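You operate a simulated robot arm through the tools that you are given. There is no shell and no other tool. Be economical: measure what you need, move in short steps, check, and stop when the job is done.

The job below is to be done with a simulated robot arm. You get a single attempt, and the scene is never put back.

Task
Cap tube 27 and put it away in the teal rack.
Fine: first drop the used tip in the tip bin; the cap lies in the navy tray; cap the tube and turn the latch to FREE before it moves. Set down upright: what you pick out.

Only the result counts: the job must be done as asked and must still hold three seconds after the hand-in. Knocking over, shifting, dropping, spilling or breaking anything else fails it. A push-on lid holds only when it is set on centred and level and pressed home; a screw cap is set on level and turned clockwise until tight.

Robot
A 6-joint arm with a two-finger parallel gripper on a trunk, on a base that drives. Base frame: it is fixed to the floor where the robot stands at the start and does not move with it; the origin is under the middle of the robot, x ahead of it, y to its left, z up. Readings come in cm, rad, newtons and seconds.
Its first joint turns from -2.897 to 2.897 rad. Places, roughly: pipette stand latch [50, 50, 90]; place 3 of the teal rack [80, 90, 90]; tube [75, 150, 100]. Payload 3.91 kg.
The TCP is the grasp point between the finger pads, 3 cm short of the fingertips. In the tool frame z runs along the fingers and y along their closing line. Largest opening 11 cm; finger width 2, thickness 1; the body of the gripper, 4.8 by 11.2 cm, starts 5.5 cm behind the TCP.
Orientation is that of the tool frame in the base frame, as a unit quaternion [w, x, y, z]. With the fingers straight down and closing along the base's y, the tool's x points along the base's -x, its y along +y and its z along -z.

Tools
- The arm moves only by the tool send_rows. Its argument "rows" is a list of rows, each a list of 3 entries, a list of its own where there are three numbers: the shift along the base's x, y, z in mm, then the turn, a rotation vector about the base's x, y, z in rad, then the opening, from 0 (shut) to 1 (fully open). In form: [[[x, y, z], [rx, ry, rz], fingers], ...]. A call has 1 to 10 rows; each row shifts and turns the commanded pose from where the row before left it. A row lasts 0.2 s, in which the tool goes at most 5 cm and 0.15 rad; a call with a longer step from one row to the next is refused whole, and so is a gripper value outside its range. Where a pose cannot be reached the arm comes as near as it can. A force on the tool above 40 N (or 10 N above the force at the start of the call, whichever is more), or a blocked arm, ends the call early, and 0.2 s more pass. Each finger travels about 15.3 cm/s and halts on what it meets, pressing with about 37 N; the grip force reading is that of the motor and also rises with nothing between the fingers. The clock runs only during rows and for 0.2 s after the last one: add rows that do not move to give the fingers time. It gives the time, the measured TCP pose, the force on the tool (base axes), the opening and the grip force at its end, in the units of the frame above (readings bear some noise), with the torque about the TCP (base axes, N m) and any sound that the robot's microphone picked up.
- Cameras (640 x 400 px; columns grow to the right, rows downward): "scene" is now at [21.2, 27.8, 139.74]; the picture's right is [0.49, -0.87, 0.00], its down [-0.27, -0.15, -0.95] and it looks along [0.83, 0.47, -0.31] (base axes); focal length 214 px, centre (320, 200). "wrist" rides on the gripper at [7.2, 1.7, -10.3] in the tool frame; the picture's right is [-0.23, 0.97, 0.00], its down [-0.76, -0.18, -0.62] and it looks along [-0.61, -0.14, 0.78] (tool axes); focal length 222 px, centre (320, 200).
- snapshot(camera): a new picture of that camera. No time passes.
- roll_base(legs): drives the robot by 1 to 6 legs, each [ahead, turn to the left] in cm and rad, along the robot's own axes; the way and the turn of a leg run together, so that a leg with both is an arc; at most 150 cm and 3.142 rad a leg. The arm and the cameras ride along, it lands a little off, and it stops where it bumps. It gives what a move gives.
- turn_head(pan, tilt): turns the head with the scene camera to pan (to the left, within 2.094 rad either way) and tilt (down, from -0.506 to 1.204), counted from straight ahead of the robot. It gives what a move gives.
- locate(camera, pixels): for up to 12 pixels [column, row] of the newest picture of that camera ("zoom" is the newest enlarged one), the place [x, y, z] in the base frame of the surface seen there, good to about 0.2 cm. No time passes.
- inspect(camera, box): a new picture of the part [left, top, right, bottom] of that camera's present view, enlarged. No time passes.
- close_job(): hands the job in; it is judged then, once.

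Go step by step. Measure first, check grasps and placings, and put right what went wrong. The budget is 80 turns and 68 pictures, counting those below and the enlarged ones. Unless the task says otherwise, let go and move clear before handing in, and close with one line.

The tools are called after ">>>" as a command line: name --argument value ..., lists and objects as JSON in quotes. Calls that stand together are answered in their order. send_rows: Moves the arm, as the interface text tells. Its arguments: {"type":"object","properties":{"rows":{"type":"array","items":{"type":"array"}}},"required":["rows"]} The other tools are called the same way: roll_base (legs) drives the base; turn_head (pan, tilt) turns the head that bears the scene camera; snapshot (camera) takes a picture; locate (camera, pixels) gives the place of the surface under pixels of a picture; inspect (camera, box) takes an enlarged picture of a part of a camera's view; close_job () hands the job in.

At the start:

```text
t: 0.0
tool_pos: [23.82, 40.15, 131.91]
orientation: [0.0, 0.0, 1.0, 0.0]
wrist_force: [0.2, 1.2, -0.4]
wrist_torque: [0.05, -0.03, -0.01]
grip_width: 10.99
grasp_force: 0.1
robot x, y, heading: [-0.23, -0.44, -0.004]
head pan, tilt: [0.515, 0.314]
```

scene: 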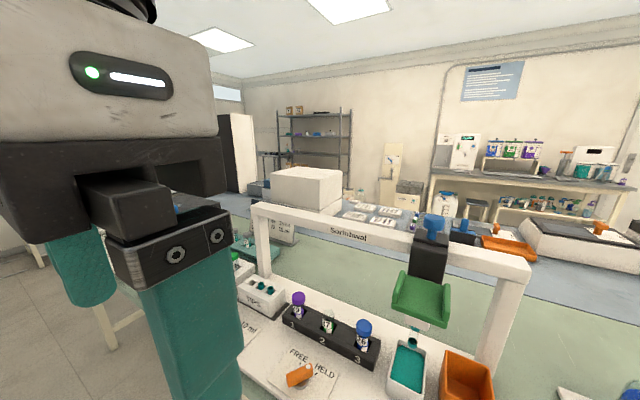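
wrist: 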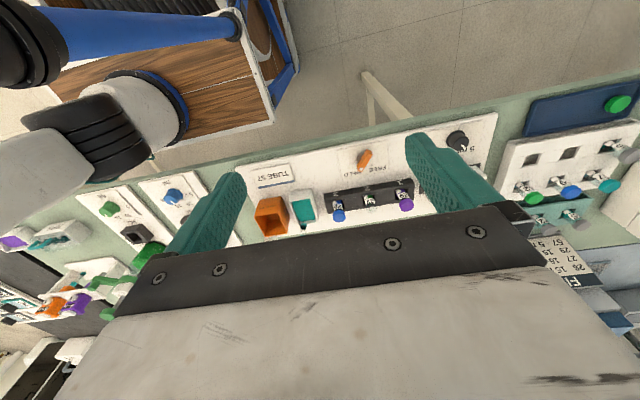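

The first pictures show a bench with a pipette stand, racks and a navy tray at the right of the wrist view. I will look closer from both cameras.

>>> inspect --camera "wrist" --box '[220, 80, 520, 270]'

>>> inspect --camera "wrist" --box '[480, 70, 640, 300]'

>>> inspect --camera "scene" --box '[220, 190, 560, 400]'

```text
2.11 times, centred on (370, 175) of wrist
```

zoom: 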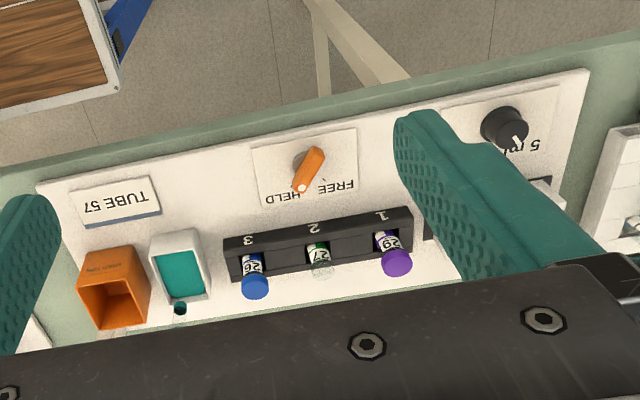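

```text
1.74 times, centred on (560, 185) of wrist
```

zoom: 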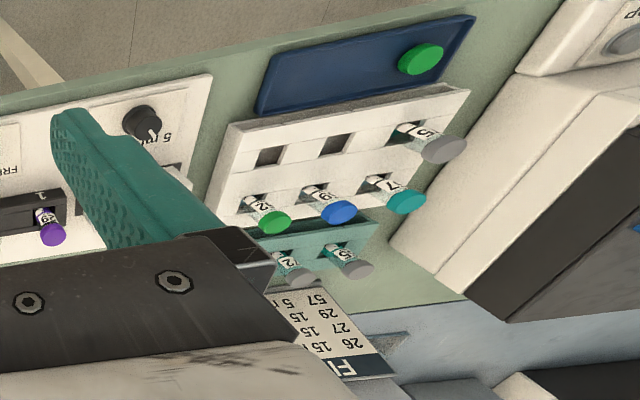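

```text
1.88 times, centred on (390, 295) of scene
```

zoom: 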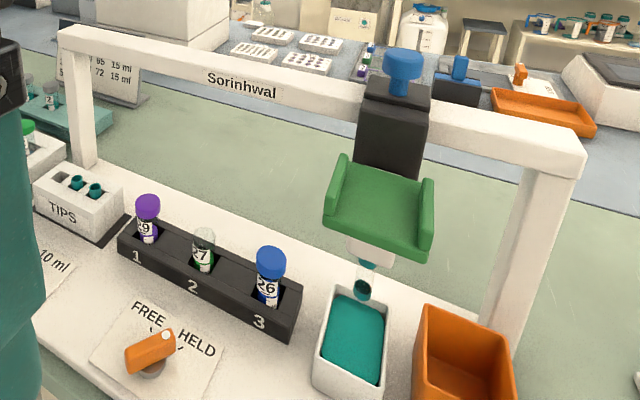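

The stand holds tubes 29, 27 (uncapped, slot 2) and 26, with the latch in front; a green cap lies in the navy tray. I measure the main places and look around.

>>> snapshot --camera "wrist"

>>> locate --camera "wrist" --pixels '[[364, 160], [371, 200], [406, 204], [338, 214], [272, 218], [303, 210], [617, 104], [580, 110], [457, 140], [570, 212], [550, 260], [272, 176]]'

>>> turn_head --pan 1.3 --tilt 0.45

>>> snapshot --camera "scene"

```text
62 pictures are left
```

wrist: 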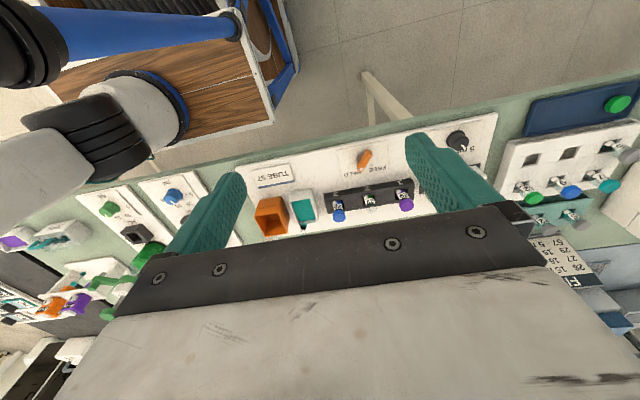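

```text
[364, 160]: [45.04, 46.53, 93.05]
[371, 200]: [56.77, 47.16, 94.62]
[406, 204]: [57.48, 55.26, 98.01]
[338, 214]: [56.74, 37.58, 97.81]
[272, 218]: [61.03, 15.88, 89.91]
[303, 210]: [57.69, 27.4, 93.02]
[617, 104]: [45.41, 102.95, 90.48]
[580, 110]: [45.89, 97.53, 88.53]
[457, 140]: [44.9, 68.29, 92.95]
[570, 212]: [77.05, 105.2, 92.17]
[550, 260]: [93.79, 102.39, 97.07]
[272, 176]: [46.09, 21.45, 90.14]
```

```text
t: 1.1
tool_pos: [23.77, 40.05, 131.85]
orientation: [0.0, 0.0, 1.0, 0.0]
wrist_force: [-0.3, -1.3, 0.2]
wrist_torque: [-0.02, 0.0, 0.01]
grip_width: 10.97
grasp_force: 0.0
robot x, y, heading: [-0.08, -0.29, 0.002]
head pan, tilt: [1.3, 0.45]
```

```text
61 pictures are left
```

scene: 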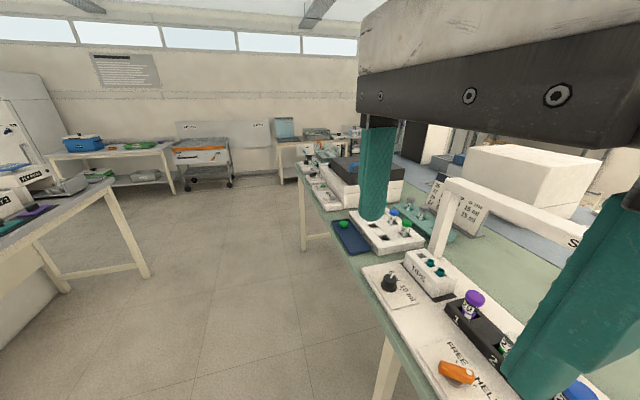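

There is more equipment further left along the bench (pixels 310–360, 160–210), near the hinted tube place. I zoom in there.

>>> inspect --camera "scene" --box '[270, 120, 370, 230]'

>>> inspect --camera "scene" --box '[330, 170, 500, 290]'

>>> locate --camera "scene" --pixels '[[318, 185], [330, 200], [344, 223], [394, 212], [406, 224], [420, 210], [405, 205], [433, 262], [388, 284], [345, 165]]'

```text
3.64 times, centred on (320, 175) of scene
```

zoom: 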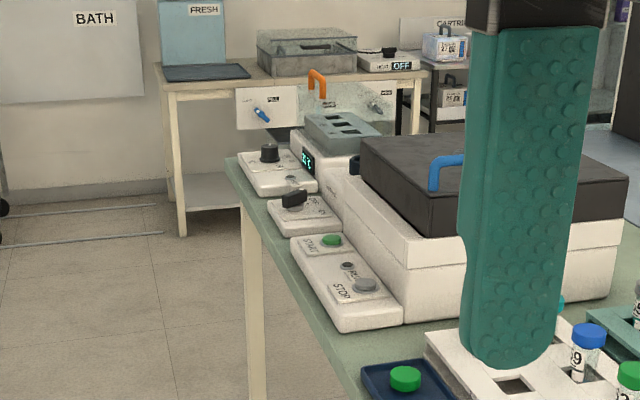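

```text
3.33 times, centred on (415, 230) of scene
```

zoom: 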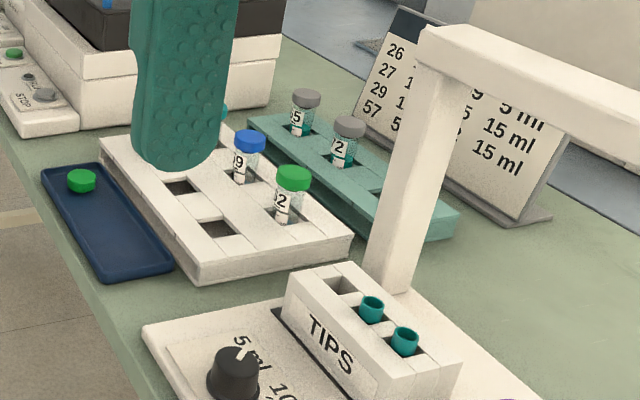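

```text
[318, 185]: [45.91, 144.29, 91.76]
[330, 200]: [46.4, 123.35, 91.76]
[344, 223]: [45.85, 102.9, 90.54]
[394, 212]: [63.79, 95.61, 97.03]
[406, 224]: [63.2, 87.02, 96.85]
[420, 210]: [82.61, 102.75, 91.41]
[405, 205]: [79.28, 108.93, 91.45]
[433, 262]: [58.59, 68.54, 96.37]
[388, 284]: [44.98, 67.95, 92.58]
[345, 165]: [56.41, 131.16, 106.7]
```

The cap is out of reach from here, so I'll move the base left about 72 cm, from where everything relevant lies within reach. Then I look again.

>>> roll_base --legs '[[0, 1.571], [72, 0], [0, -1.571], [-4, 0]]'

>>> turn_head --pan -0.5 --tilt 0.5

>>> snapshot --camera "scene"

>>> snapshot --camera "wrist"

```text
t: 12.2
tool_pos: [20.77, 119.22, 131.91]
orientation: [0.0, -0.075, 0.997, -0.001]
wrist_force: [-0.3, 0.0, 0.1]
wrist_torque: [0.01, -0.02, -0.03]
grip_width: 11.01
grasp_force: 0.1
robot x, y, heading: [2.08, 79.53, 0.311]
head pan, tilt: [1.3, 0.45]
stopped in leg 3: the robot was blocked; the commanded pose is now the measured one
```

```text
t: 14.0
tool_pos: [20.6, 119.32, 131.91]
orientation: [0.0, -0.076, 0.997, -0.001]
wrist_force: [-0.8, 0.0, -0.6]
wrist_torque: [0.01, 0.0, -0.01]
grip_width: 10.99
grasp_force: 0.1
robot x, y, heading: [2.42, 79.66, 0.31]
head pan, tilt: [-0.499, 0.499]
```

```text
58 pictures are left
```

scene: 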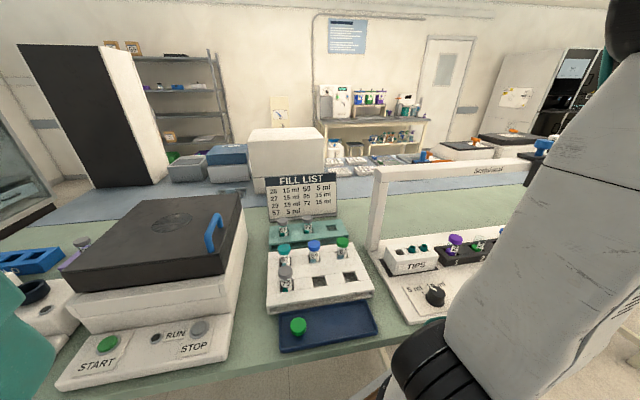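

```text
57 pictures are left
```

wrist: 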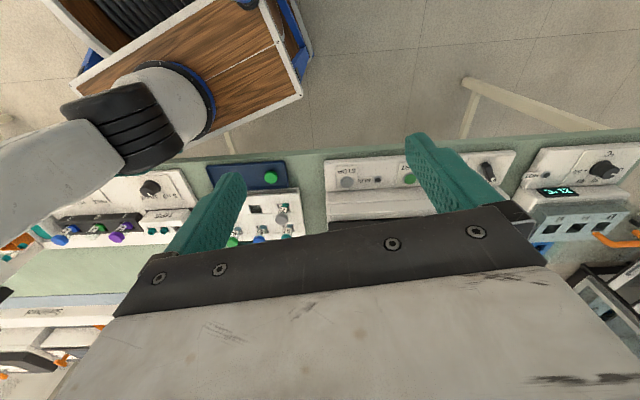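

The turn was blocked by the bench edge with heading 0.31. I back off and finish the turn.

>>> roll_base --legs '[[-12, 0], [0, -0.311]]'

>>> turn_head --pan 0.75 --tilt 0.5

>>> snapshot --camera "scene"

```text
t: 16.2
tool_pos: [20.98, 108.3, 131.77]
orientation: [0.0, 0.082, 0.997, 0.0]
wrist_force: [-0.5, 0.8, -0.8]
wrist_torque: [0.03, -0.04, -0.02]
grip_width: 10.99
grasp_force: 0.0
robot x, y, heading: [-8.89, 75.82, -0.002]
head pan, tilt: [-0.499, 0.499]
```

```text
t: 17.6
tool_pos: [21.03, 108.15, 131.97]
orientation: [0.0, 0.082, 0.997, 0.0]
wrist_force: [-1.3, -0.2, -0.1]
wrist_torque: [-0.02, -0.04, 0.01]
grip_width: 10.99
grasp_force: 0.1
robot x, y, heading: [-8.43, 75.98, -0.005]
head pan, tilt: [0.75, 0.499]
```

```text
56 pictures are left
```

scene: 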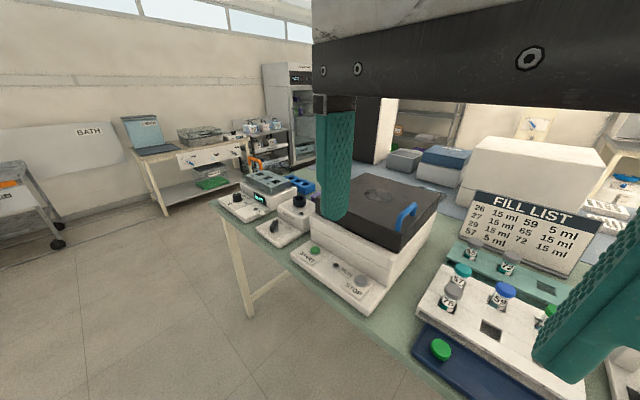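

I check the region near the hinted tube place (pixels 220–330, 160–240) once.

>>> inspect --camera "scene" --box '[210, 160, 330, 240]'

>>> locate --camera "scene" --pixels '[[297, 201], [305, 185], [265, 180], [272, 226], [440, 348], [504, 267], [506, 290], [470, 255], [545, 290], [453, 290]]'

```text
5.00 times, centred on (270, 200) of scene
```

zoom: 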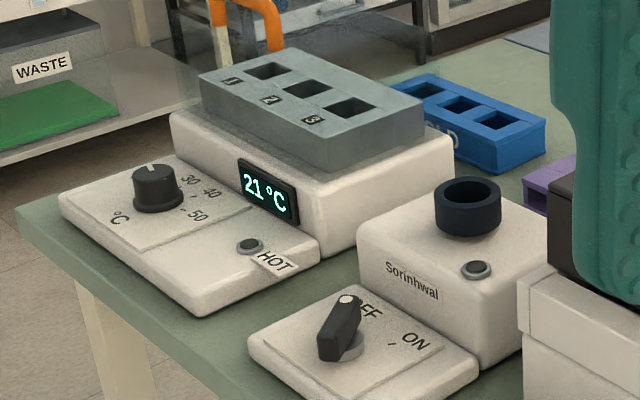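

```text
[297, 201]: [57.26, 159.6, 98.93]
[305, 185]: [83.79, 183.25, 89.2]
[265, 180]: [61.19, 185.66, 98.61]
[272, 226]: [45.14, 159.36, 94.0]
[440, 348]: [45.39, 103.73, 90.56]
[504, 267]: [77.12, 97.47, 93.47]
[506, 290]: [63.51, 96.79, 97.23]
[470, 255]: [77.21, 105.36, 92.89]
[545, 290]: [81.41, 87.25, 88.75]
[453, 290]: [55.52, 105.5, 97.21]
```

A purple rack sits behind the centrifuge, hidden by the arm. I swing the arm right, toward the pipette stand, and then look at both areas.

>>> send_rows --rows '[[[20, -40, 0], [0, 0, 0.03], 1], [[20, -40, 0], [0, 0, 0.03], 1], [[20, -40, 0], [0, 0, 0.03], 1], [[20, -40, 0], [0, 0, 0.03], 1], [[20, -40, 0], [0, 0, 0.03], 1], [[20, -40, 0], [0, 0, 0.014], 1], [[20, -40, 0], [0, 0, 0], 1], [[20, -40, 0], [0, 0, 0], 1], [[20, -40, 0], [0, 0, 0], 1], [[20, -40, 0], [0, 0, 0], 1]]'

>>> snapshot --camera "scene"

>>> snapshot --camera "wrist"

```text
t: 19.9
tool_pos: [41.09, 67.8, 131.81]
orientation: [0.001, -0.001, 1.0, 0.0]
wrist_force: [-0.1, 0.2, 0.8]
wrist_torque: [0.01, -0.04, 0.01]
grip_width: 10.99
grasp_force: 0.0
robot x, y, heading: [-8.34, 76.05, -0.003]
head pan, tilt: [0.75, 0.499]
```

```text
54 pictures are left
```

scene: 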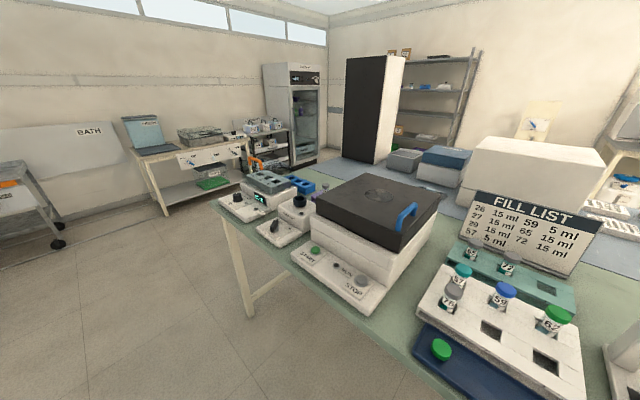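

```text
53 pictures are left
```

wrist: 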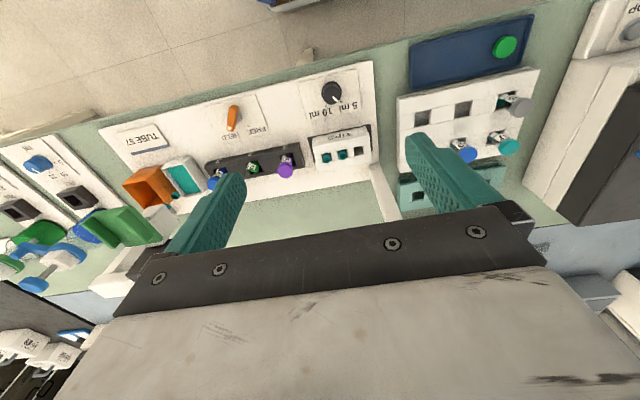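

The teal rack's right place (pixel 546, 287) is empty. I zoom on the purple item behind the centrifuge and on the racks.

>>> inspect --camera "scene" --box '[420, 190, 600, 390]'

>>> turn_head --pan -0.6 --tilt 0.5

>>> snapshot --camera "scene"

```text
2.00 times, centred on (510, 290) of scene
```

zoom: 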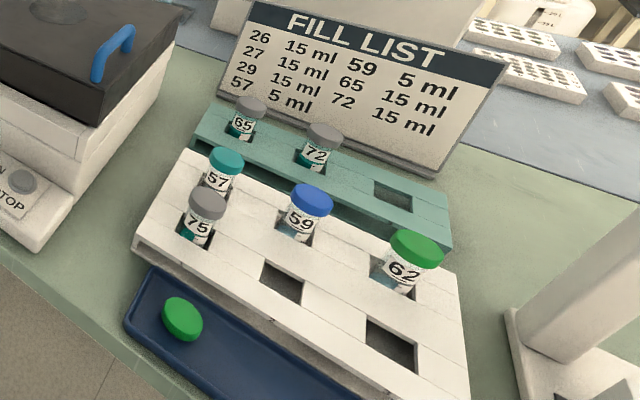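

```text
t: 21.4
tool_pos: [41.17, 67.79, 131.83]
orientation: [0.0, 0.0, 1.0, -0.001]
wrist_force: [0.7, 0.0, -0.1]
wrist_torque: [0.01, 0.01, -0.01]
grip_width: 11.0
grasp_force: 0.2
robot x, y, heading: [-8.98, 76.3, -0.005]
head pan, tilt: [-0.6, 0.499]
```

```text
51 pictures are left
```

scene: 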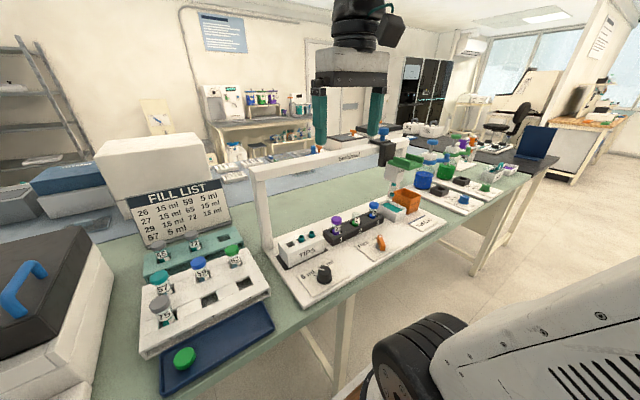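

Now a close look at the pipette stand (pixels 240–460, 120–320).

>>> inspect --camera "scene" --box '[320, 110, 460, 260]'

>>> locate --camera "scene" --pixels '[[383, 132], [384, 151], [408, 160], [400, 176], [407, 200], [391, 212], [355, 222], [380, 243], [426, 161], [320, 156], [256, 170], [426, 220]]'

>>> inspect --camera "wrist" --box '[80, 70, 280, 290]'

```text
2.67 times, centred on (390, 185) of scene
```

zoom: 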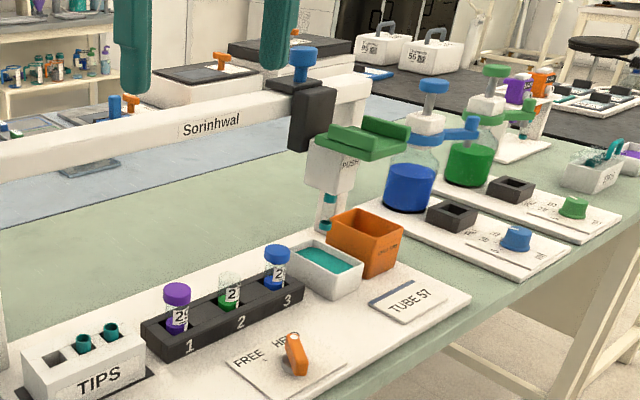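

```text
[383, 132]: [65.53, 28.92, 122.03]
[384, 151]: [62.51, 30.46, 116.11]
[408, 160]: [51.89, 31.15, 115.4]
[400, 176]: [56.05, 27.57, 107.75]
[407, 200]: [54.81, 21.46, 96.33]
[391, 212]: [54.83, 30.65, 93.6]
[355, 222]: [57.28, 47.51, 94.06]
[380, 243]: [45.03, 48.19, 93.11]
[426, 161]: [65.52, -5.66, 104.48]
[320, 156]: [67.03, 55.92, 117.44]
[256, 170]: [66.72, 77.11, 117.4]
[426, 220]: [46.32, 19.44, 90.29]
```

```text
1.82 times, centred on (180, 180) of wrist
```

zoom: 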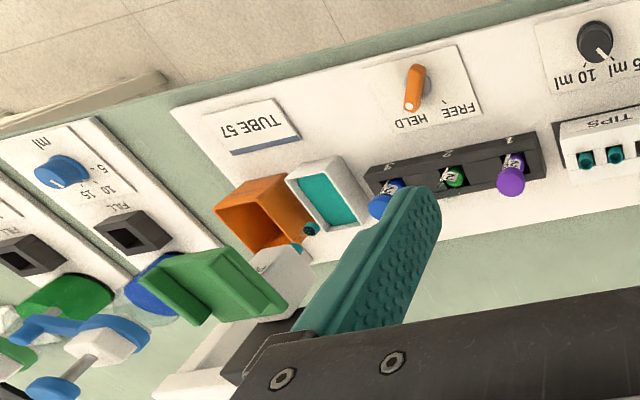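

I look tighter at the pipette head to understand its controls.

>>> inspect --camera "scene" --box '[365, 115, 435, 220]'

>>> locate --camera "zoom" --pixels '[[330, 75], [275, 90], [345, 125], [350, 190], [400, 210], [480, 165], [360, 235], [290, 260], [315, 305], [310, 350], [345, 290], [400, 170]]'

```text
3.81 times, centred on (400, 168) of scene
```

zoom: 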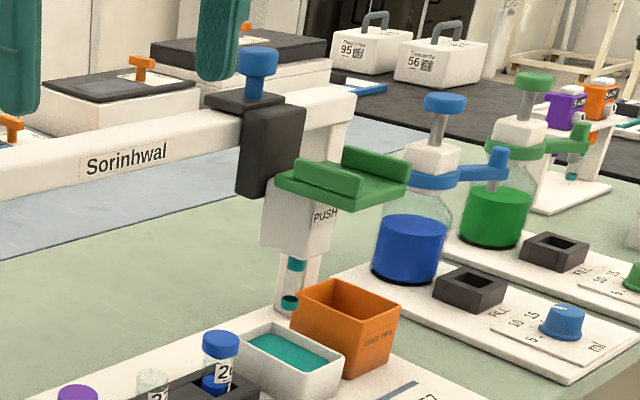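

```text
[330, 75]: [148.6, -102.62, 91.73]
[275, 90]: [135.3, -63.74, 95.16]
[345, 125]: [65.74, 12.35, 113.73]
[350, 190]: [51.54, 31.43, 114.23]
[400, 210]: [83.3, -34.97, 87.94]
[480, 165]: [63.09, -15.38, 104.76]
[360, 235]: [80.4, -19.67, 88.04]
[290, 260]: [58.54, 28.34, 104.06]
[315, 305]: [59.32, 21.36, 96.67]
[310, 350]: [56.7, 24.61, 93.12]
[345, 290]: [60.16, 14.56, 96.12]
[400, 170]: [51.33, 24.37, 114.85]
```

The orange box reads "USED TIPS": that is the tip bin, next to the reservoir. I move the hand above and in front of the pipette head to view it with the wrist camera.

>>> send_rows --rows '[[[0, -47, 0], [0, 0, 0], 1], [[0, -47, 0], [0, 0, 0], 1], [[0, -47, 0], [0, 0, 0], 1], [[0, -47, 0], [0, 0, 0], 1], [[0, -47, 0], [0, 0, 0], 1], [[0, -47, -10], [0, 0, 0], 1], [[0, -47, -20], [0, 0, 0], 1], [[0, -47, -20], [0, 0, 0], 1]]'

>>> snapshot --camera "wrist"

>>> inspect --camera "scene" --box '[365, 145, 435, 220]'

```text
refused: row 7 steps farther than a row can; nothing moved
```

```text
47 pictures are left
```

wrist: 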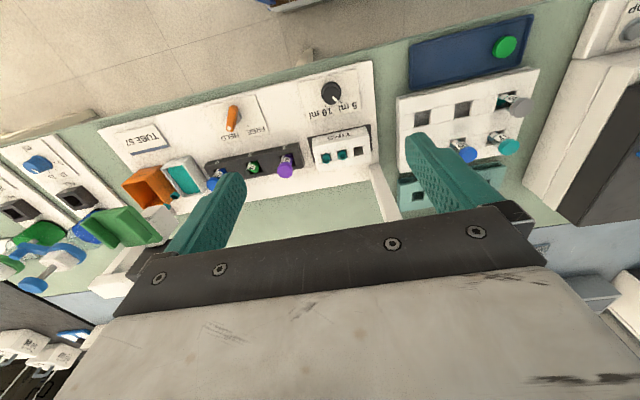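

```text
5.33 times, centred on (400, 182) of scene
```

zoom: 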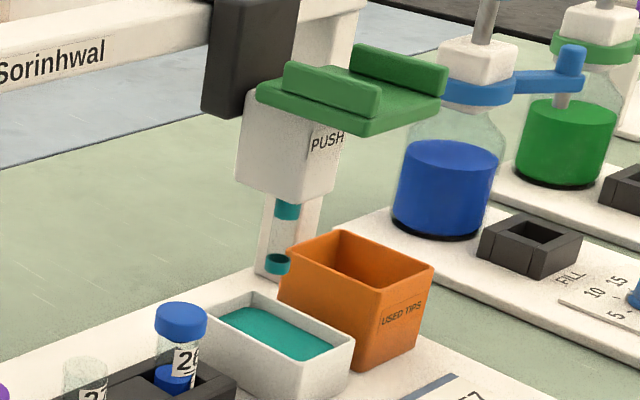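

The step was too long. The zoom shows the tip's end close to the bin rim height; I locate these before moving.

>>> locate --camera "zoom" --pixels '[[278, 267], [287, 211], [289, 248], [341, 232], [433, 266], [384, 297], [262, 92], [366, 132], [445, 85], [330, 80], [400, 65], [250, 130]]'

>>> send_rows --rows '[[[0, -46, 0], [0, 0, 0], 1], [[0, -46, 0], [0, 0, 0], 1], [[0, -46, 0], [0, 0, 0], 1], [[0, -46, 0], [0, 0, 0], 1], [[0, -46, 0], [0, 0, 0], 1], [[0, -46, 0], [0, 0, 0], 1], [[0, -46, -15], [0, 0, 0], 1], [[0, -46, -15], [0, 0, 0], 1]]'

>>> snapshot --camera "wrist"

```text
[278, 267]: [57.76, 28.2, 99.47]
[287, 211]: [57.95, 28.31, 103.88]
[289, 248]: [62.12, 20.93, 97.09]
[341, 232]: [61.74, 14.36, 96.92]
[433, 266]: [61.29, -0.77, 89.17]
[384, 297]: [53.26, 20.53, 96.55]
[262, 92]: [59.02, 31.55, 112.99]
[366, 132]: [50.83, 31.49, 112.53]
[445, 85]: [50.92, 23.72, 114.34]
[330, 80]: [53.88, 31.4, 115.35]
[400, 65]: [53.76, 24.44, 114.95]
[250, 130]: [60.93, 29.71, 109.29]
```

```text
t: 23.1
tool_pos: [40.3, 31.65, 128.88]
orientation: [0.0, -0.001, 1.0, 0.0]
wrist_force: [0.0, 0.5, 1.1]
wrist_torque: [-0.06, 0.0, -0.04]
grip_width: 11.02
grasp_force: 0.0
robot x, y, heading: [-8.3, 76.44, -0.003]
head pan, tilt: [-0.6, 0.499]
```

```text
45 pictures are left
```

wrist: 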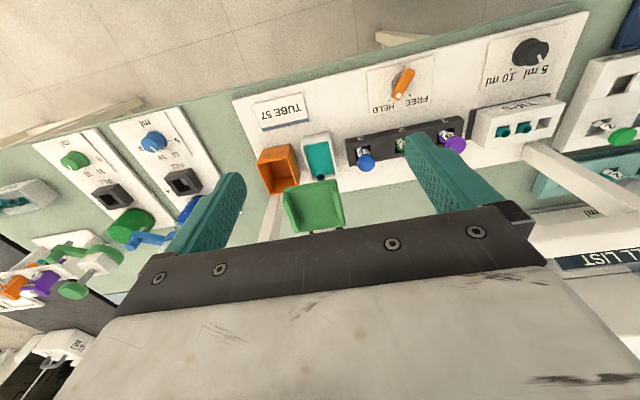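

The tip's end (z≈99) clears the bin rim (97), the green channelled plate (x 51–59, y 24–31.5, walls to z 115.4) takes a push sideways and down. I shut the fingers and go above the channel.

>>> send_rows --rows '[[[35, -10, 0], [0, 0, 0], 0], [[35, -10, 0], [0, 0, 0], 0], [[35, -10, -25], [0, 0, 0], 0], [[34, -11, -35], [0, 0, 0], 0], [[0, 0, 0], [0, 0, 0], 0]]'

>>> inspect --camera "scene" --box '[355, 105, 445, 220]'

>>> snapshot --camera "wrist"

```text
t: 24.4
tool_pos: [55.29, 27.08, 122.85]
orientation: [0.0, 0.0, 1.0, 0.0]
wrist_force: [0.0, 1.3, -1.2]
wrist_torque: [0.01, -0.02, -0.02]
grip_width: 0.01
grasp_force: 37.3
robot x, y, heading: [-8.96, 76.27, -0.004]
head pan, tilt: [-0.6, 0.499]
```

```text
3.48 times, centred on (400, 162) of scene
```

zoom: 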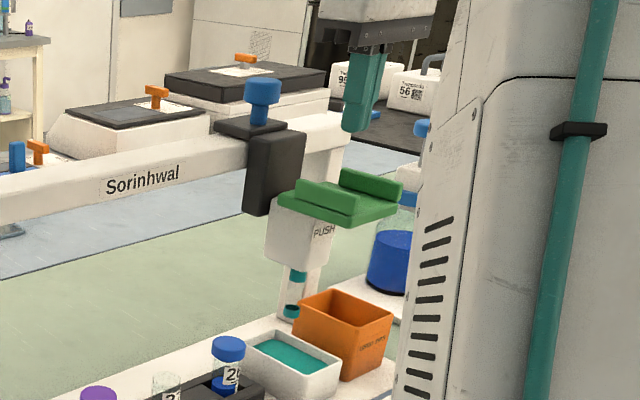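

```text
43 pictures are left
```

wrist: 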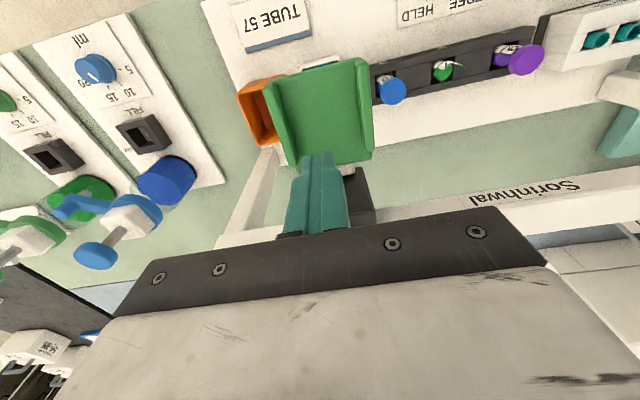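

The fingertips (320, 155) are lined up with the channel. I measure the walls and lower the tips into it.

>>> locate --camera "wrist" --pixels '[[267, 85], [274, 85], [285, 160], [292, 160], [362, 62], [355, 66], [372, 150], [365, 150], [320, 120], [320, 80]]'

>>> send_rows --rows '[[[-10, 3, -30], [0, 0, 0], 0], [[0, 0, -25], [0, 0, 0], 0], [[0, 0, -4], [0, 0, 0], 0]]'

```text
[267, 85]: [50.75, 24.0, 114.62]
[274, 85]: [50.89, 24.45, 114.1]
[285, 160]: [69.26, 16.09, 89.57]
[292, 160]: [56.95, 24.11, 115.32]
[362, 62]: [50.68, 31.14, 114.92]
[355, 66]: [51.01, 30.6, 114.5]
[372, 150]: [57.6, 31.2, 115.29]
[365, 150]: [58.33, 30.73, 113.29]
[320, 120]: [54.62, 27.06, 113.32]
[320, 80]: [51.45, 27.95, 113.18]
```

```text
t: 25.1
tool_pos: [53.71, 27.48, 117.03]
orientation: [0.0, 0.0, 1.0, 0.001]
wrist_force: [-0.4, 0.4, 0.1]
wrist_torque: [-0.03, 0.0, 0.0]
grip_width: 0.0
grasp_force: 36.4
robot x, y, heading: [-8.73, 75.98, -0.002]
head pan, tilt: [-0.6, 0.499]
```

The tips are inside the channel (floor 113.3, inner walls y 24.5 and 30.6). I slide the carriage toward the bin (−y).

>>> send_rows --rows '[[[0, -10, -3], [0, 0, 0], 0], [[0, -12, 0], [0, 0, 0], 0], [[0, -14, 0], [0, 0, 0], 0], [[0, -14, 0], [0, 0, 0], 0], [[0, -14, 0], [0, 0, 0], 0], [[0, -14, 0], [0, 0, 0], 0], [[0, -14, 0], [0, 0, 0], 0], [[0, -14, 0], [0, 0, 0], 0], [[0, -12, 0], [0, 0, 0], 0]]'

>>> snapshot --camera "wrist"

>>> inspect --camera "scene" --box '[355, 105, 445, 220]'

```text
t: 27.1
tool_pos: [53.76, 15.72, 116.72]
orientation: [-0.001, -0.001, 1.0, 0.0]
wrist_force: [0.0, 0.7, 0.1]
wrist_torque: [-0.02, 0.0, 0.03]
grip_width: 0.01
grasp_force: 36.8
robot x, y, heading: [-8.72, 75.91, -0.004]
head pan, tilt: [-0.6, 0.499]
```

```text
42 pictures are left
```

wrist: 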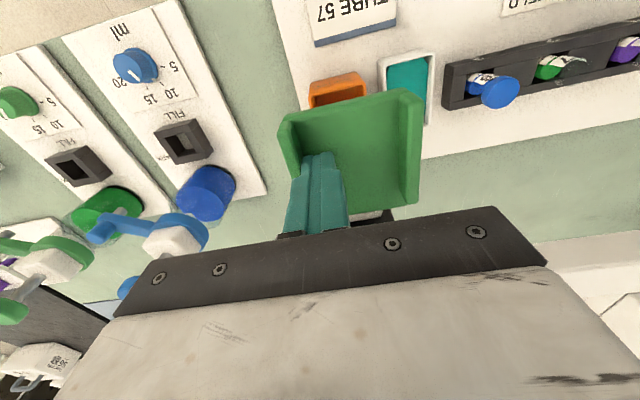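

```text
3.48 times, centred on (400, 162) of scene
```

zoom: 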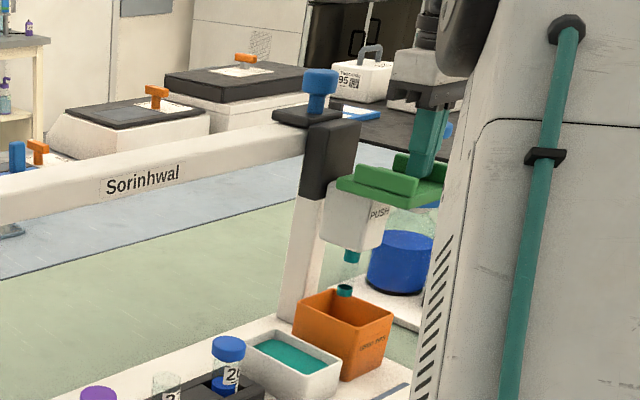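

The carriage slid along. I check where the tip is against the bin.

>>> locate --camera "zoom" --pixels '[[344, 291], [352, 258], [300, 302], [333, 291], [391, 314], [354, 335], [350, 195], [437, 190]]'

>>> locate --camera "wrist" --pixels '[[312, 84], [362, 78], [280, 122], [412, 92], [360, 140]]'

```text
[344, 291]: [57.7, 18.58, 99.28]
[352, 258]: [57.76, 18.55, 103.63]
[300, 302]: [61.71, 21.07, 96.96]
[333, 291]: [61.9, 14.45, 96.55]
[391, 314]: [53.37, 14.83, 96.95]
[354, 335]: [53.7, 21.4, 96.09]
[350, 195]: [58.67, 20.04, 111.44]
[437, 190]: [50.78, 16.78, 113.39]
```

```text
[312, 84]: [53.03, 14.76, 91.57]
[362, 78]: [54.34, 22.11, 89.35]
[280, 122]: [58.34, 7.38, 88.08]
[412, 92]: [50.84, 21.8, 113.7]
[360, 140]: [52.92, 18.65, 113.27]
```

Tip is at y≈18.4, bin spans 14.4–21.2. I nudge 3 mm more, centre the fingers on the plate and push down gently.

>>> send_rows --rows '[[[0, -4, 0], [0, 0, 0], 0], [[0, 12, 0], [0, 0, 0], 0], [[10, 12, 0], [0, 0, 0], 0], [[0, 0, -4], [0, 0, 0], 0], [[0, 0, -4], [0, 0, 0], 0], [[0, 0, -4], [0, 0, 0], 0]]'

>>> inspect --camera "scene" --box '[355, 105, 445, 220]'

```text
t: 28.6
tool_pos: [54.89, 17.75, 115.43]
orientation: [0.0, -0.001, 1.0, 0.0]
wrist_force: [0.8, 2.6, 3.3]
wrist_torque: [0.08, 0.02, -0.03]
grip_width: 0.01
grasp_force: 36.5
robot x, y, heading: [-8.43, 75.65, -0.0]
head pan, tilt: [-0.6, 0.499]
```

```text
3.48 times, centred on (400, 162) of scene
```

zoom: 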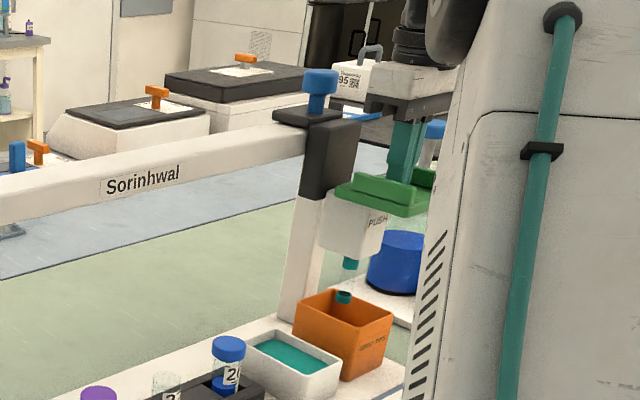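

The plate lowers the pipette with only ~3 N. I continue pushing in small steps, watching force and sound.

>>> send_rows --rows '[[[0, 0, -5], [0, 0, 0], 0], [[0, 0, -5], [0, 0, 0], 0], [[0, 0, -5], [0, 0, 0], 0], [[0, 0, -5], [0, 0, 0], 0], [[0, 0, 0], [0, 0, 0], 0]]'

>>> inspect --camera "scene" --box '[355, 105, 445, 220]'

```text
t: 29.8
tool_pos: [54.95, 17.64, 113.38]
orientation: [0.0, 0.0, 1.0, 0.0]
wrist_force: [1.1, -1.3, 4.2]
wrist_torque: [0.0, -0.05, 0.01]
grip_width: 0.0
grasp_force: 36.1
robot x, y, heading: [-8.87, 76.09, -0.008]
head pan, tilt: [-0.6, 0.499]
```

```text
3.48 times, centred on (400, 162) of scene
```

zoom: 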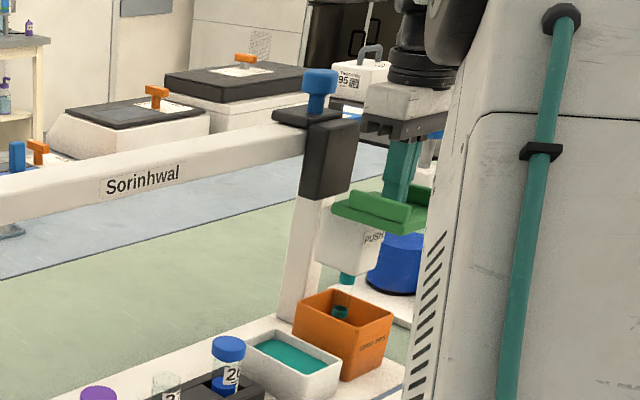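

Still lowering easily, the tip is now inside the bin. I continue down.

>>> send_rows --rows '[[[0, 0, -5], [0, 0, 0], 0], [[0, 0, -5], [0, 0, 0], 0], [[0, 0, -5], [0, 0, 0], 0], [[0, 0, -5], [0, 0, 0], 0], [[0, 0, -5], [0, 0, 0], 0], [[0, 0, 0], [0, 0, 0], 0]]'

>>> inspect --camera "scene" --box '[355, 105, 445, 220]'

```text
t: 31.1
tool_pos: [54.82, 17.84, 111.04]
orientation: [0.001, -0.001, 1.0, 0.0]
wrist_force: [-1.4, -2.6, 5.2]
wrist_torque: [-0.07, 0.12, -0.04]
grip_width: 0.01
grasp_force: 37.1
robot x, y, heading: [-8.6, 75.82, -0.003]
head pan, tilt: [-0.6, 0.499]
```

```text
3.48 times, centred on (400, 162) of scene
```

zoom: 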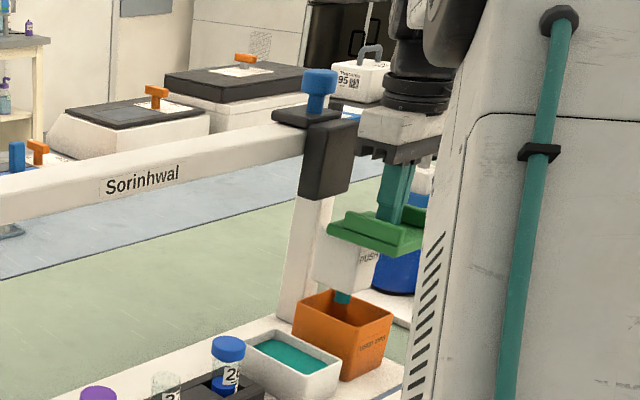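

The plate is merely the dipping stroke so far. I let it rise, go up and look at the blue button on the carriage, which likely ejects.

>>> send_rows --rows '[[[0, 0, 15], [0, 0, 0], 0], [[0, 0, 20], [0, 0, 0], 0], [[0, 0, 20], [0, 0, 0], 0], [[0, 0, 30], [0, 0, 0], 0], [[0, 0, 40], [0, 0, 0], 0], [[-10, 0, 40], [0, 0, 0], 0]]'

>>> inspect --camera "scene" --box '[355, 105, 445, 220]'

>>> snapshot --camera "wrist"

```text
t: 32.5
tool_pos: [53.85, 17.79, 127.52]
orientation: [0.0, -0.001, 1.0, 0.001]
wrist_force: [0.6, 0.9, 0.0]
wrist_torque: [0.01, 0.03, -0.01]
grip_width: 0.02
grasp_force: 36.9
robot x, y, heading: [-8.46, 75.64, -0.004]
head pan, tilt: [-0.6, 0.499]
```

```text
3.48 times, centred on (400, 162) of scene
```

zoom: 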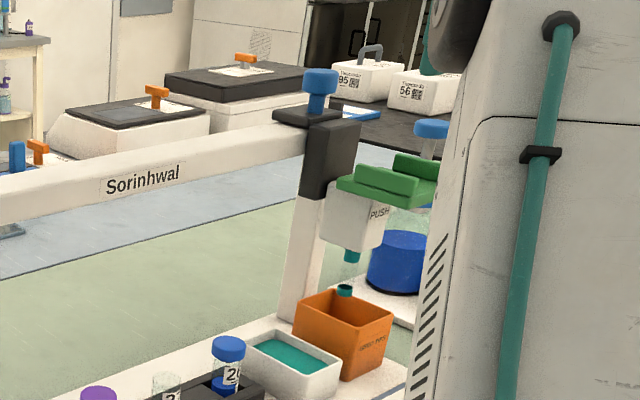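

```text
36 pictures are left
```

wrist: 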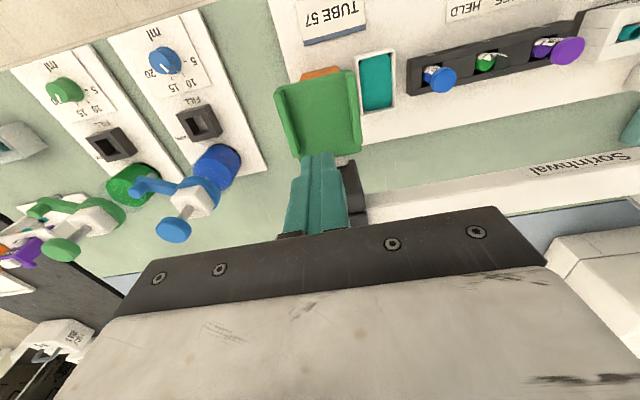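

The head sprang back with the tip still on. I locate the blue button's top (zoom 320, 72).

>>> locate --camera "zoom" --pixels '[[320, 72], [306, 80], [335, 80], [320, 88], [322, 102], [300, 115], [345, 290]]'

```text
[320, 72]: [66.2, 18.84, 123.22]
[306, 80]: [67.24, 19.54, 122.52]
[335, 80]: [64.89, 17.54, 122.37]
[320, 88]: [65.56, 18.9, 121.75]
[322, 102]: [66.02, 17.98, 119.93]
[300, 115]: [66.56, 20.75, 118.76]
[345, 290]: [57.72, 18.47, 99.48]
```

Button centre ≈ (66.5, 18.1), top z≈123.3. I go over it and press down in small steps.

>>> send_rows --rows '[[[40, 0, 10], [0, 0, 0], 0], [[45, 2, 0], [0, 0, 0], 0], [[41, 1, 0], [0, 0, 0], 0], [[0, 0, -10], [0, 0, 0], 0], [[0, 0, -8], [0, 0, 0], 0], [[0, 0, -5], [0, 0, 0], 0], [[0, 0, -5], [0, 0, 0], 0]]'

>>> inspect --camera "scene" --box '[355, 105, 445, 220]'

```text
t: 34.0
tool_pos: [64.35, 19.25, 126.02]
orientation: [0.005, -0.001, 1.0, -0.006]
wrist_force: [-1.9, 0.0, 8.1]
wrist_torque: [-0.05, -0.02, 0.0]
grip_width: 0.01
grasp_force: 36.7
out of reach, approached as far as the arm can: row 3
robot x, y, heading: [-8.63, 75.9, -0.001]
head pan, tilt: [-0.6, 0.499]
stopped in row 7: the force on the tool passed its limit at 48 N (the readings are from after the stop); the commanded pose is now the measured one
```

```text
3.48 times, centred on (400, 162) of scene
```

zoom: 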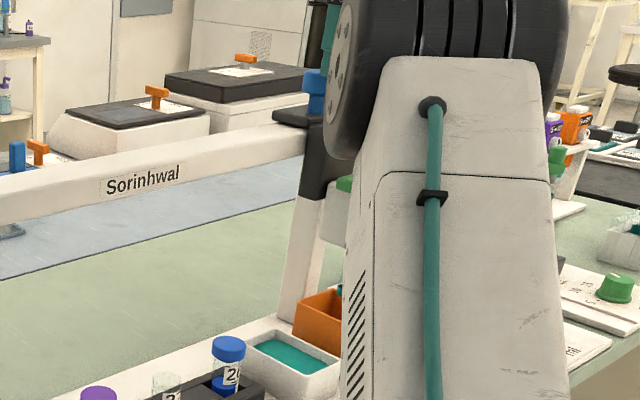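

The arm hit its reach limit at x=64.35 and only caught the button's edge. I lift, retract, and move the base about 26 cm to the right for better reach.

>>> send_rows --rows '[[[0, 0, 30], [0, 0, 0], 0], [[0, 0, 40], [0, 0, 0], 0], [[-40, 10, 20], [0, 0, 0], 0], [[-45, 15, 0], [0, 0, 0], 0], [[-45, 15, 0], [0, 0, 0], 0], [[-45, 15, 0], [0, 0, 0], 0], [[-40, 15, 0], [0, 0, 0], 0]]'

>>> inspect --camera "scene" --box '[355, 105, 445, 220]'

>>> roll_base --legs '[[-3, 0], [0, -1.571], [26, 0], [0, 1.571]]'

```text
t: 35.6
tool_pos: [41.59, 27.67, 132.78]
orientation: [0.005, -0.001, 1.0, -0.005]
wrist_force: [0.8, 0.3, -0.1]
wrist_torque: [0.01, 0.01, 0.02]
grip_width: 0.01
grasp_force: 37.2
out of reach, approached as far as the arm can: row 1, 2
robot x, y, heading: [-8.55, 76.01, -0.005]
head pan, tilt: [-0.6, 0.499]
```

```text
3.48 times, centred on (400, 162) of scene
```

zoom: 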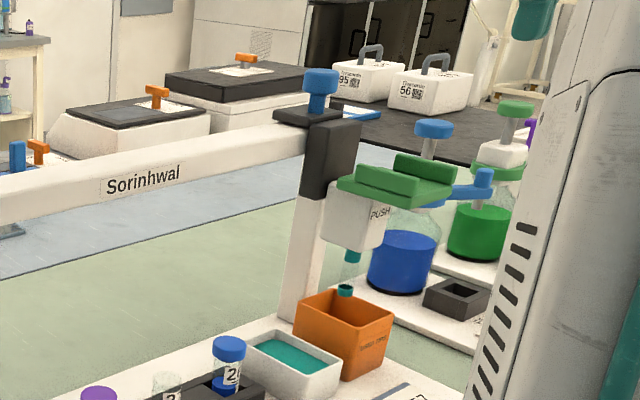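

```text
t: 45.6
tool_pos: [40.12, 2.61, 132.94]
orientation: [0.005, -0.019, 1.0, -0.005]
wrist_force: [-0.6, -0.5, 0.0]
wrist_torque: [0.0, -0.01, -0.01]
grip_width: 0.0
grasp_force: 37.0
robot x, y, heading: [-11.92, 49.34, 0.03]
head pan, tilt: [-0.6, 0.499]
```

Base now at y≈49. I look again with the scene camera turned to the pipette head.

>>> turn_head --pan -0.3 --tilt 0.5

>>> snapshot --camera "scene"

```text
t: 46.4
tool_pos: [40.09, 2.64, 132.92]
orientation: [0.005, -0.019, 1.0, -0.004]
wrist_force: [0.3, 0.1, 0.7]
wrist_torque: [-0.05, 0.01, -0.03]
grip_width: 0.02
grasp_force: 37.2
robot x, y, heading: [-12.01, 49.14, 0.031]
head pan, tilt: [-0.3, 0.499]
```

```text
33 pictures are left
```

scene: 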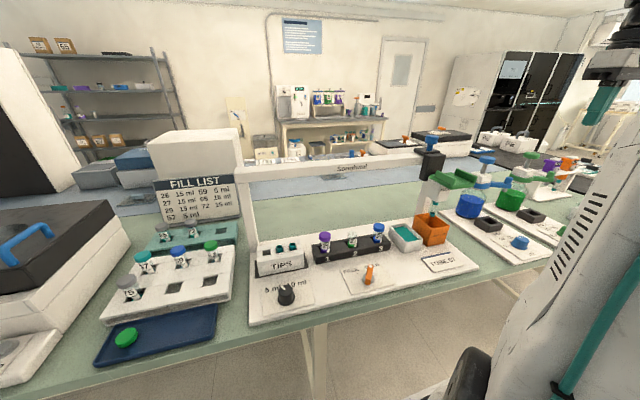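

>>> locate --camera "scene" --pixels '[[432, 139], [427, 141], [437, 141], [432, 143], [434, 213], [450, 181]]'

>>> send_rows --rows '[[[45, 15, 0], [-0.01, 0, 0], 0], [[45, 15, 0], [0, 0, -0.038], 0], [[45, 15, 0], [0, 0, 0], 0], [[45, 20, 0], [0, 0, 0], 0], [[45, 20, 0], [0, 0, 0], 0], [[38, 35, 0], [0, 0, 0], 0], [[0, 34, 0], [0, 0, 0], 0], [[0, 0, 0], [0, 0, 0], 0]]'

```text
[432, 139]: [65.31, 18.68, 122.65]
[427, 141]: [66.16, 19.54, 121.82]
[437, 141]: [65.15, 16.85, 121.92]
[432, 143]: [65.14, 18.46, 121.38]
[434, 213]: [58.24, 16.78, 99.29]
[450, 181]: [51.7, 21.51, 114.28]
```

```text
refused: row 6 steps farther than a row can; nothing moved
```

Button centre ≈ (66.4, 18.0). I resend the move in allowed steps.

>>> send_rows --rows '[[[40, 22, 0], [0, 0, -0.038], 0], [[40, 22, 0], [0, 0, 0], 0], [[40, 22, 0], [0, 0, 0], 0], [[40, 22, 0], [0, 0, 0], 0], [[40, 22, 0], [0, 0, 0], 0], [[40, 22, 0], [0, 0, 0], 0], [[23, 22, -20], [0, 0, 0], 0], [[0, 0, -25], [0, 0, 0], 0], [[0, 0, 0], [0, 0, 0], 0]]'

>>> inspect --camera "scene" --box '[390, 90, 480, 250]'

```text
t: 48.4
tool_pos: [66.51, 18.01, 128.35]
orientation: [0.005, 0.0, 1.0, -0.005]
wrist_force: [0.0, -0.9, 0.2]
wrist_torque: [0.0, 0.01, 0.0]
grip_width: 0.0
grasp_force: 37.4
robot x, y, heading: [-11.97, 49.44, 0.03]
head pan, tilt: [-0.3, 0.499]
```

```text
2.50 times, centred on (435, 170) of scene
```

zoom: 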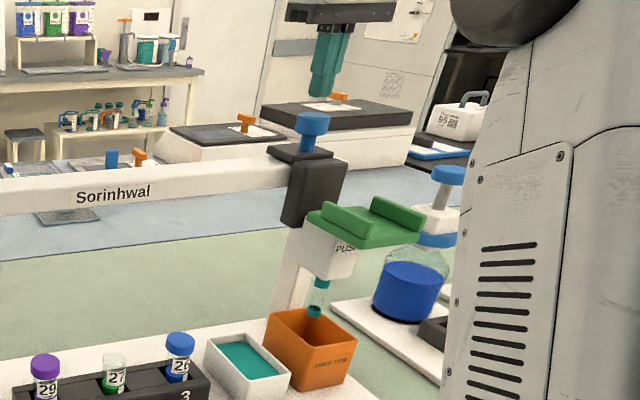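

The fingers are over the button. I press in 3 mm steps.

>>> send_rows --rows '[[[0, 0, -16], [0, 0, 0], 0], [[0, 0, -4], [0, 0, 0], 0], [[0, 0, -3], [0, 0, 0], 0], [[0, 0, -3], [0, 0, 0], 0], [[0, 0, -3], [0, 0, 0], 0], [[0, 0, -3], [0, 0, 0], 0], [[0, 0, -3], [0, 0, 0], 0]]'

>>> inspect --camera "scene" --box '[390, 90, 480, 250]'

```text
t: 49.6
tool_pos: [66.56, 17.98, 126.2]
orientation: [0.01, 0.0, 1.0, -0.007]
wrist_force: [-1.4, -1.5, 6.0]
wrist_torque: [-0.01, 0.01, 0.01]
grip_width: 0.02
grasp_force: 36.3
robot x, y, heading: [-11.75, 49.04, 0.029]
head pan, tilt: [-0.3, 0.499]
stopped in row 5: the force on the tool passed its limit at 46 N (the readings are from after the stop); the commanded pose is now the measured one
```

```text
2.50 times, centred on (435, 170) of scene
```

zoom: 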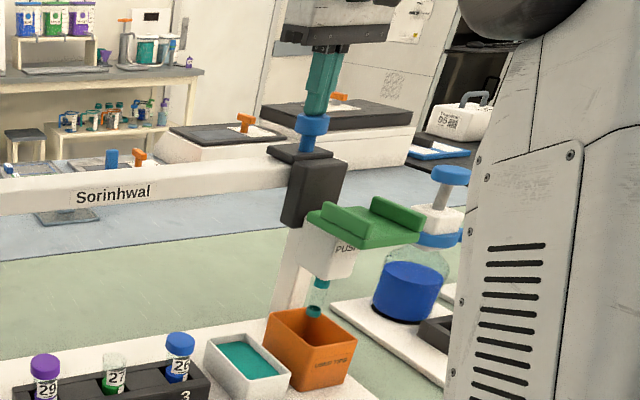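

The blue button doesn't yield at 46 N, so it isn't the ejector to press. I go back to the green plate, to push it to the full end of its stroke over the bin.

>>> send_rows --rows '[[[0, 0, 20], [0, 0, 0], 0], [[-45, 0, 5], [0, 0, 0], 0], [[-45, 0, 0], [0, 0, 0], 0], [[-35, 0, 0], [0, 0, 0], 0], [[0, 0, -40], [0, 0, 0], 0], [[0, 0, -40], [0, 0, 0], 0], [[0, 0, -20], [0, 0, 0], 0], [[0, 0, -20], [0, 0, 0], 0], [[0, 0, -10], [0, 0, 0], 0], [[0, 0, 0], [0, 0, 0], 0]]'

>>> inspect --camera "scene" --box '[390, 90, 480, 250]'

```text
t: 51.8
tool_pos: [53.97, 18.07, 115.49]
orientation: [0.01, 0.001, 1.0, -0.007]
wrist_force: [1.1, 0.3, 3.5]
wrist_torque: [-0.01, 0.0, -0.02]
grip_width: 0.0
grasp_force: 36.8
robot x, y, heading: [-12.11, 48.83, 0.029]
head pan, tilt: [-0.3, 0.499]
```

```text
2.50 times, centred on (435, 170) of scene
```

zoom: 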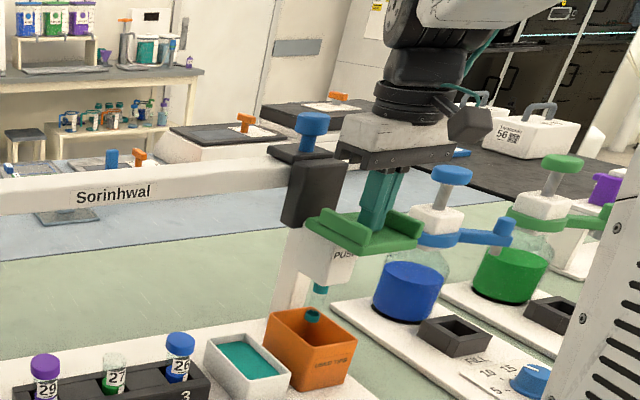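

Contact again (3.5 N), tip entering the bin. I push on to the end.

>>> send_rows --rows '[[[0, 0, -10], [0, 0, 0], 0], [[0, 0, -10], [0, 0, 0], 0], [[0, 0, -10], [0, 0, 0], 0], [[0, 0, -10], [0, 0, 0], 0], [[0, 0, -6], [0, 0, 0], 0], [[0, 0, -5], [0, 0, 0], 0], [[0, 0, -5], [0, 0, 0], 0], [[0, 0, -5], [0, 0, 0], 0], [[0, 0, 0], [0, 0, 0], 0]]'

>>> inspect --camera "scene" --box '[390, 90, 480, 250]'

```text
t: 53.8
tool_pos: [54.21, 18.14, 109.46]
orientation: [0.012, -0.001, 1.0, -0.006]
wrist_force: [1.6, -0.4, 6.0]
wrist_torque: [0.01, -0.02, 0.0]
grip_width: 0.0
grasp_force: 37.3
robot x, y, heading: [-11.7, 49.09, 0.035]
head pan, tilt: [-0.3, 0.499]
```

```text
2.50 times, centred on (435, 170) of scene
```

zoom: 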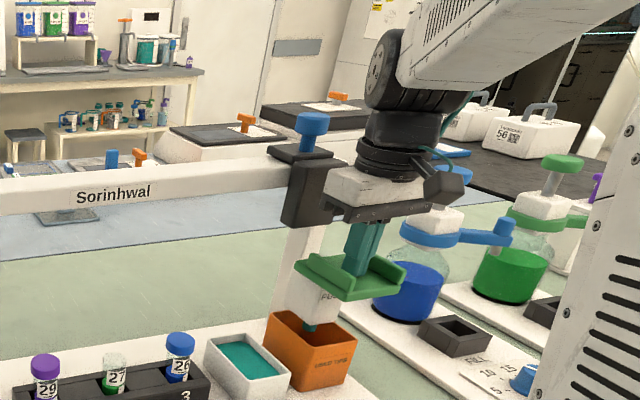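

No stop yet at 6.3 cm of stroke; I keep pushing in 4 mm steps.

>>> send_rows --rows '[[[0, 0, -4], [0, 0, 0], 0], [[0, 0, -4], [0, 0, 0], 0], [[0, 0, -4], [0, 0, 0], 0], [[0, 0, -4], [0, 0, 0], 0], [[0, 0, -4], [0, 0, 0], 0], [[0, 0, -4], [0, 0, 0], 0]]'

>>> inspect --camera "scene" --box '[390, 90, 480, 250]'

```text
t: 54.8
tool_pos: [54.1, 17.91, 108.47]
orientation: [0.013, -0.001, 1.0, -0.01]
wrist_force: [-5.1, 2.8, 13.5]
wrist_torque: [0.18, 0.28, 0.01]
grip_width: 0.01
grasp_force: 36.9
robot x, y, heading: [-11.87, 48.91, 0.033]
head pan, tilt: [-0.3, 0.499]
stopped in row 5: the force on the tool passed its limit at 47 N (the readings are from after the stop); the commanded pose is now the measured one
```

```text
2.50 times, centred on (435, 170) of scene
```

zoom: 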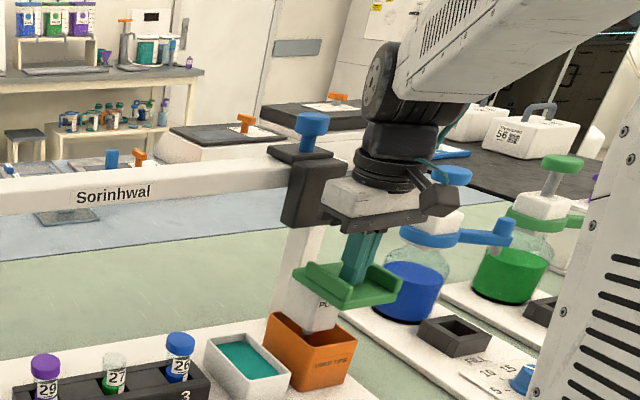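

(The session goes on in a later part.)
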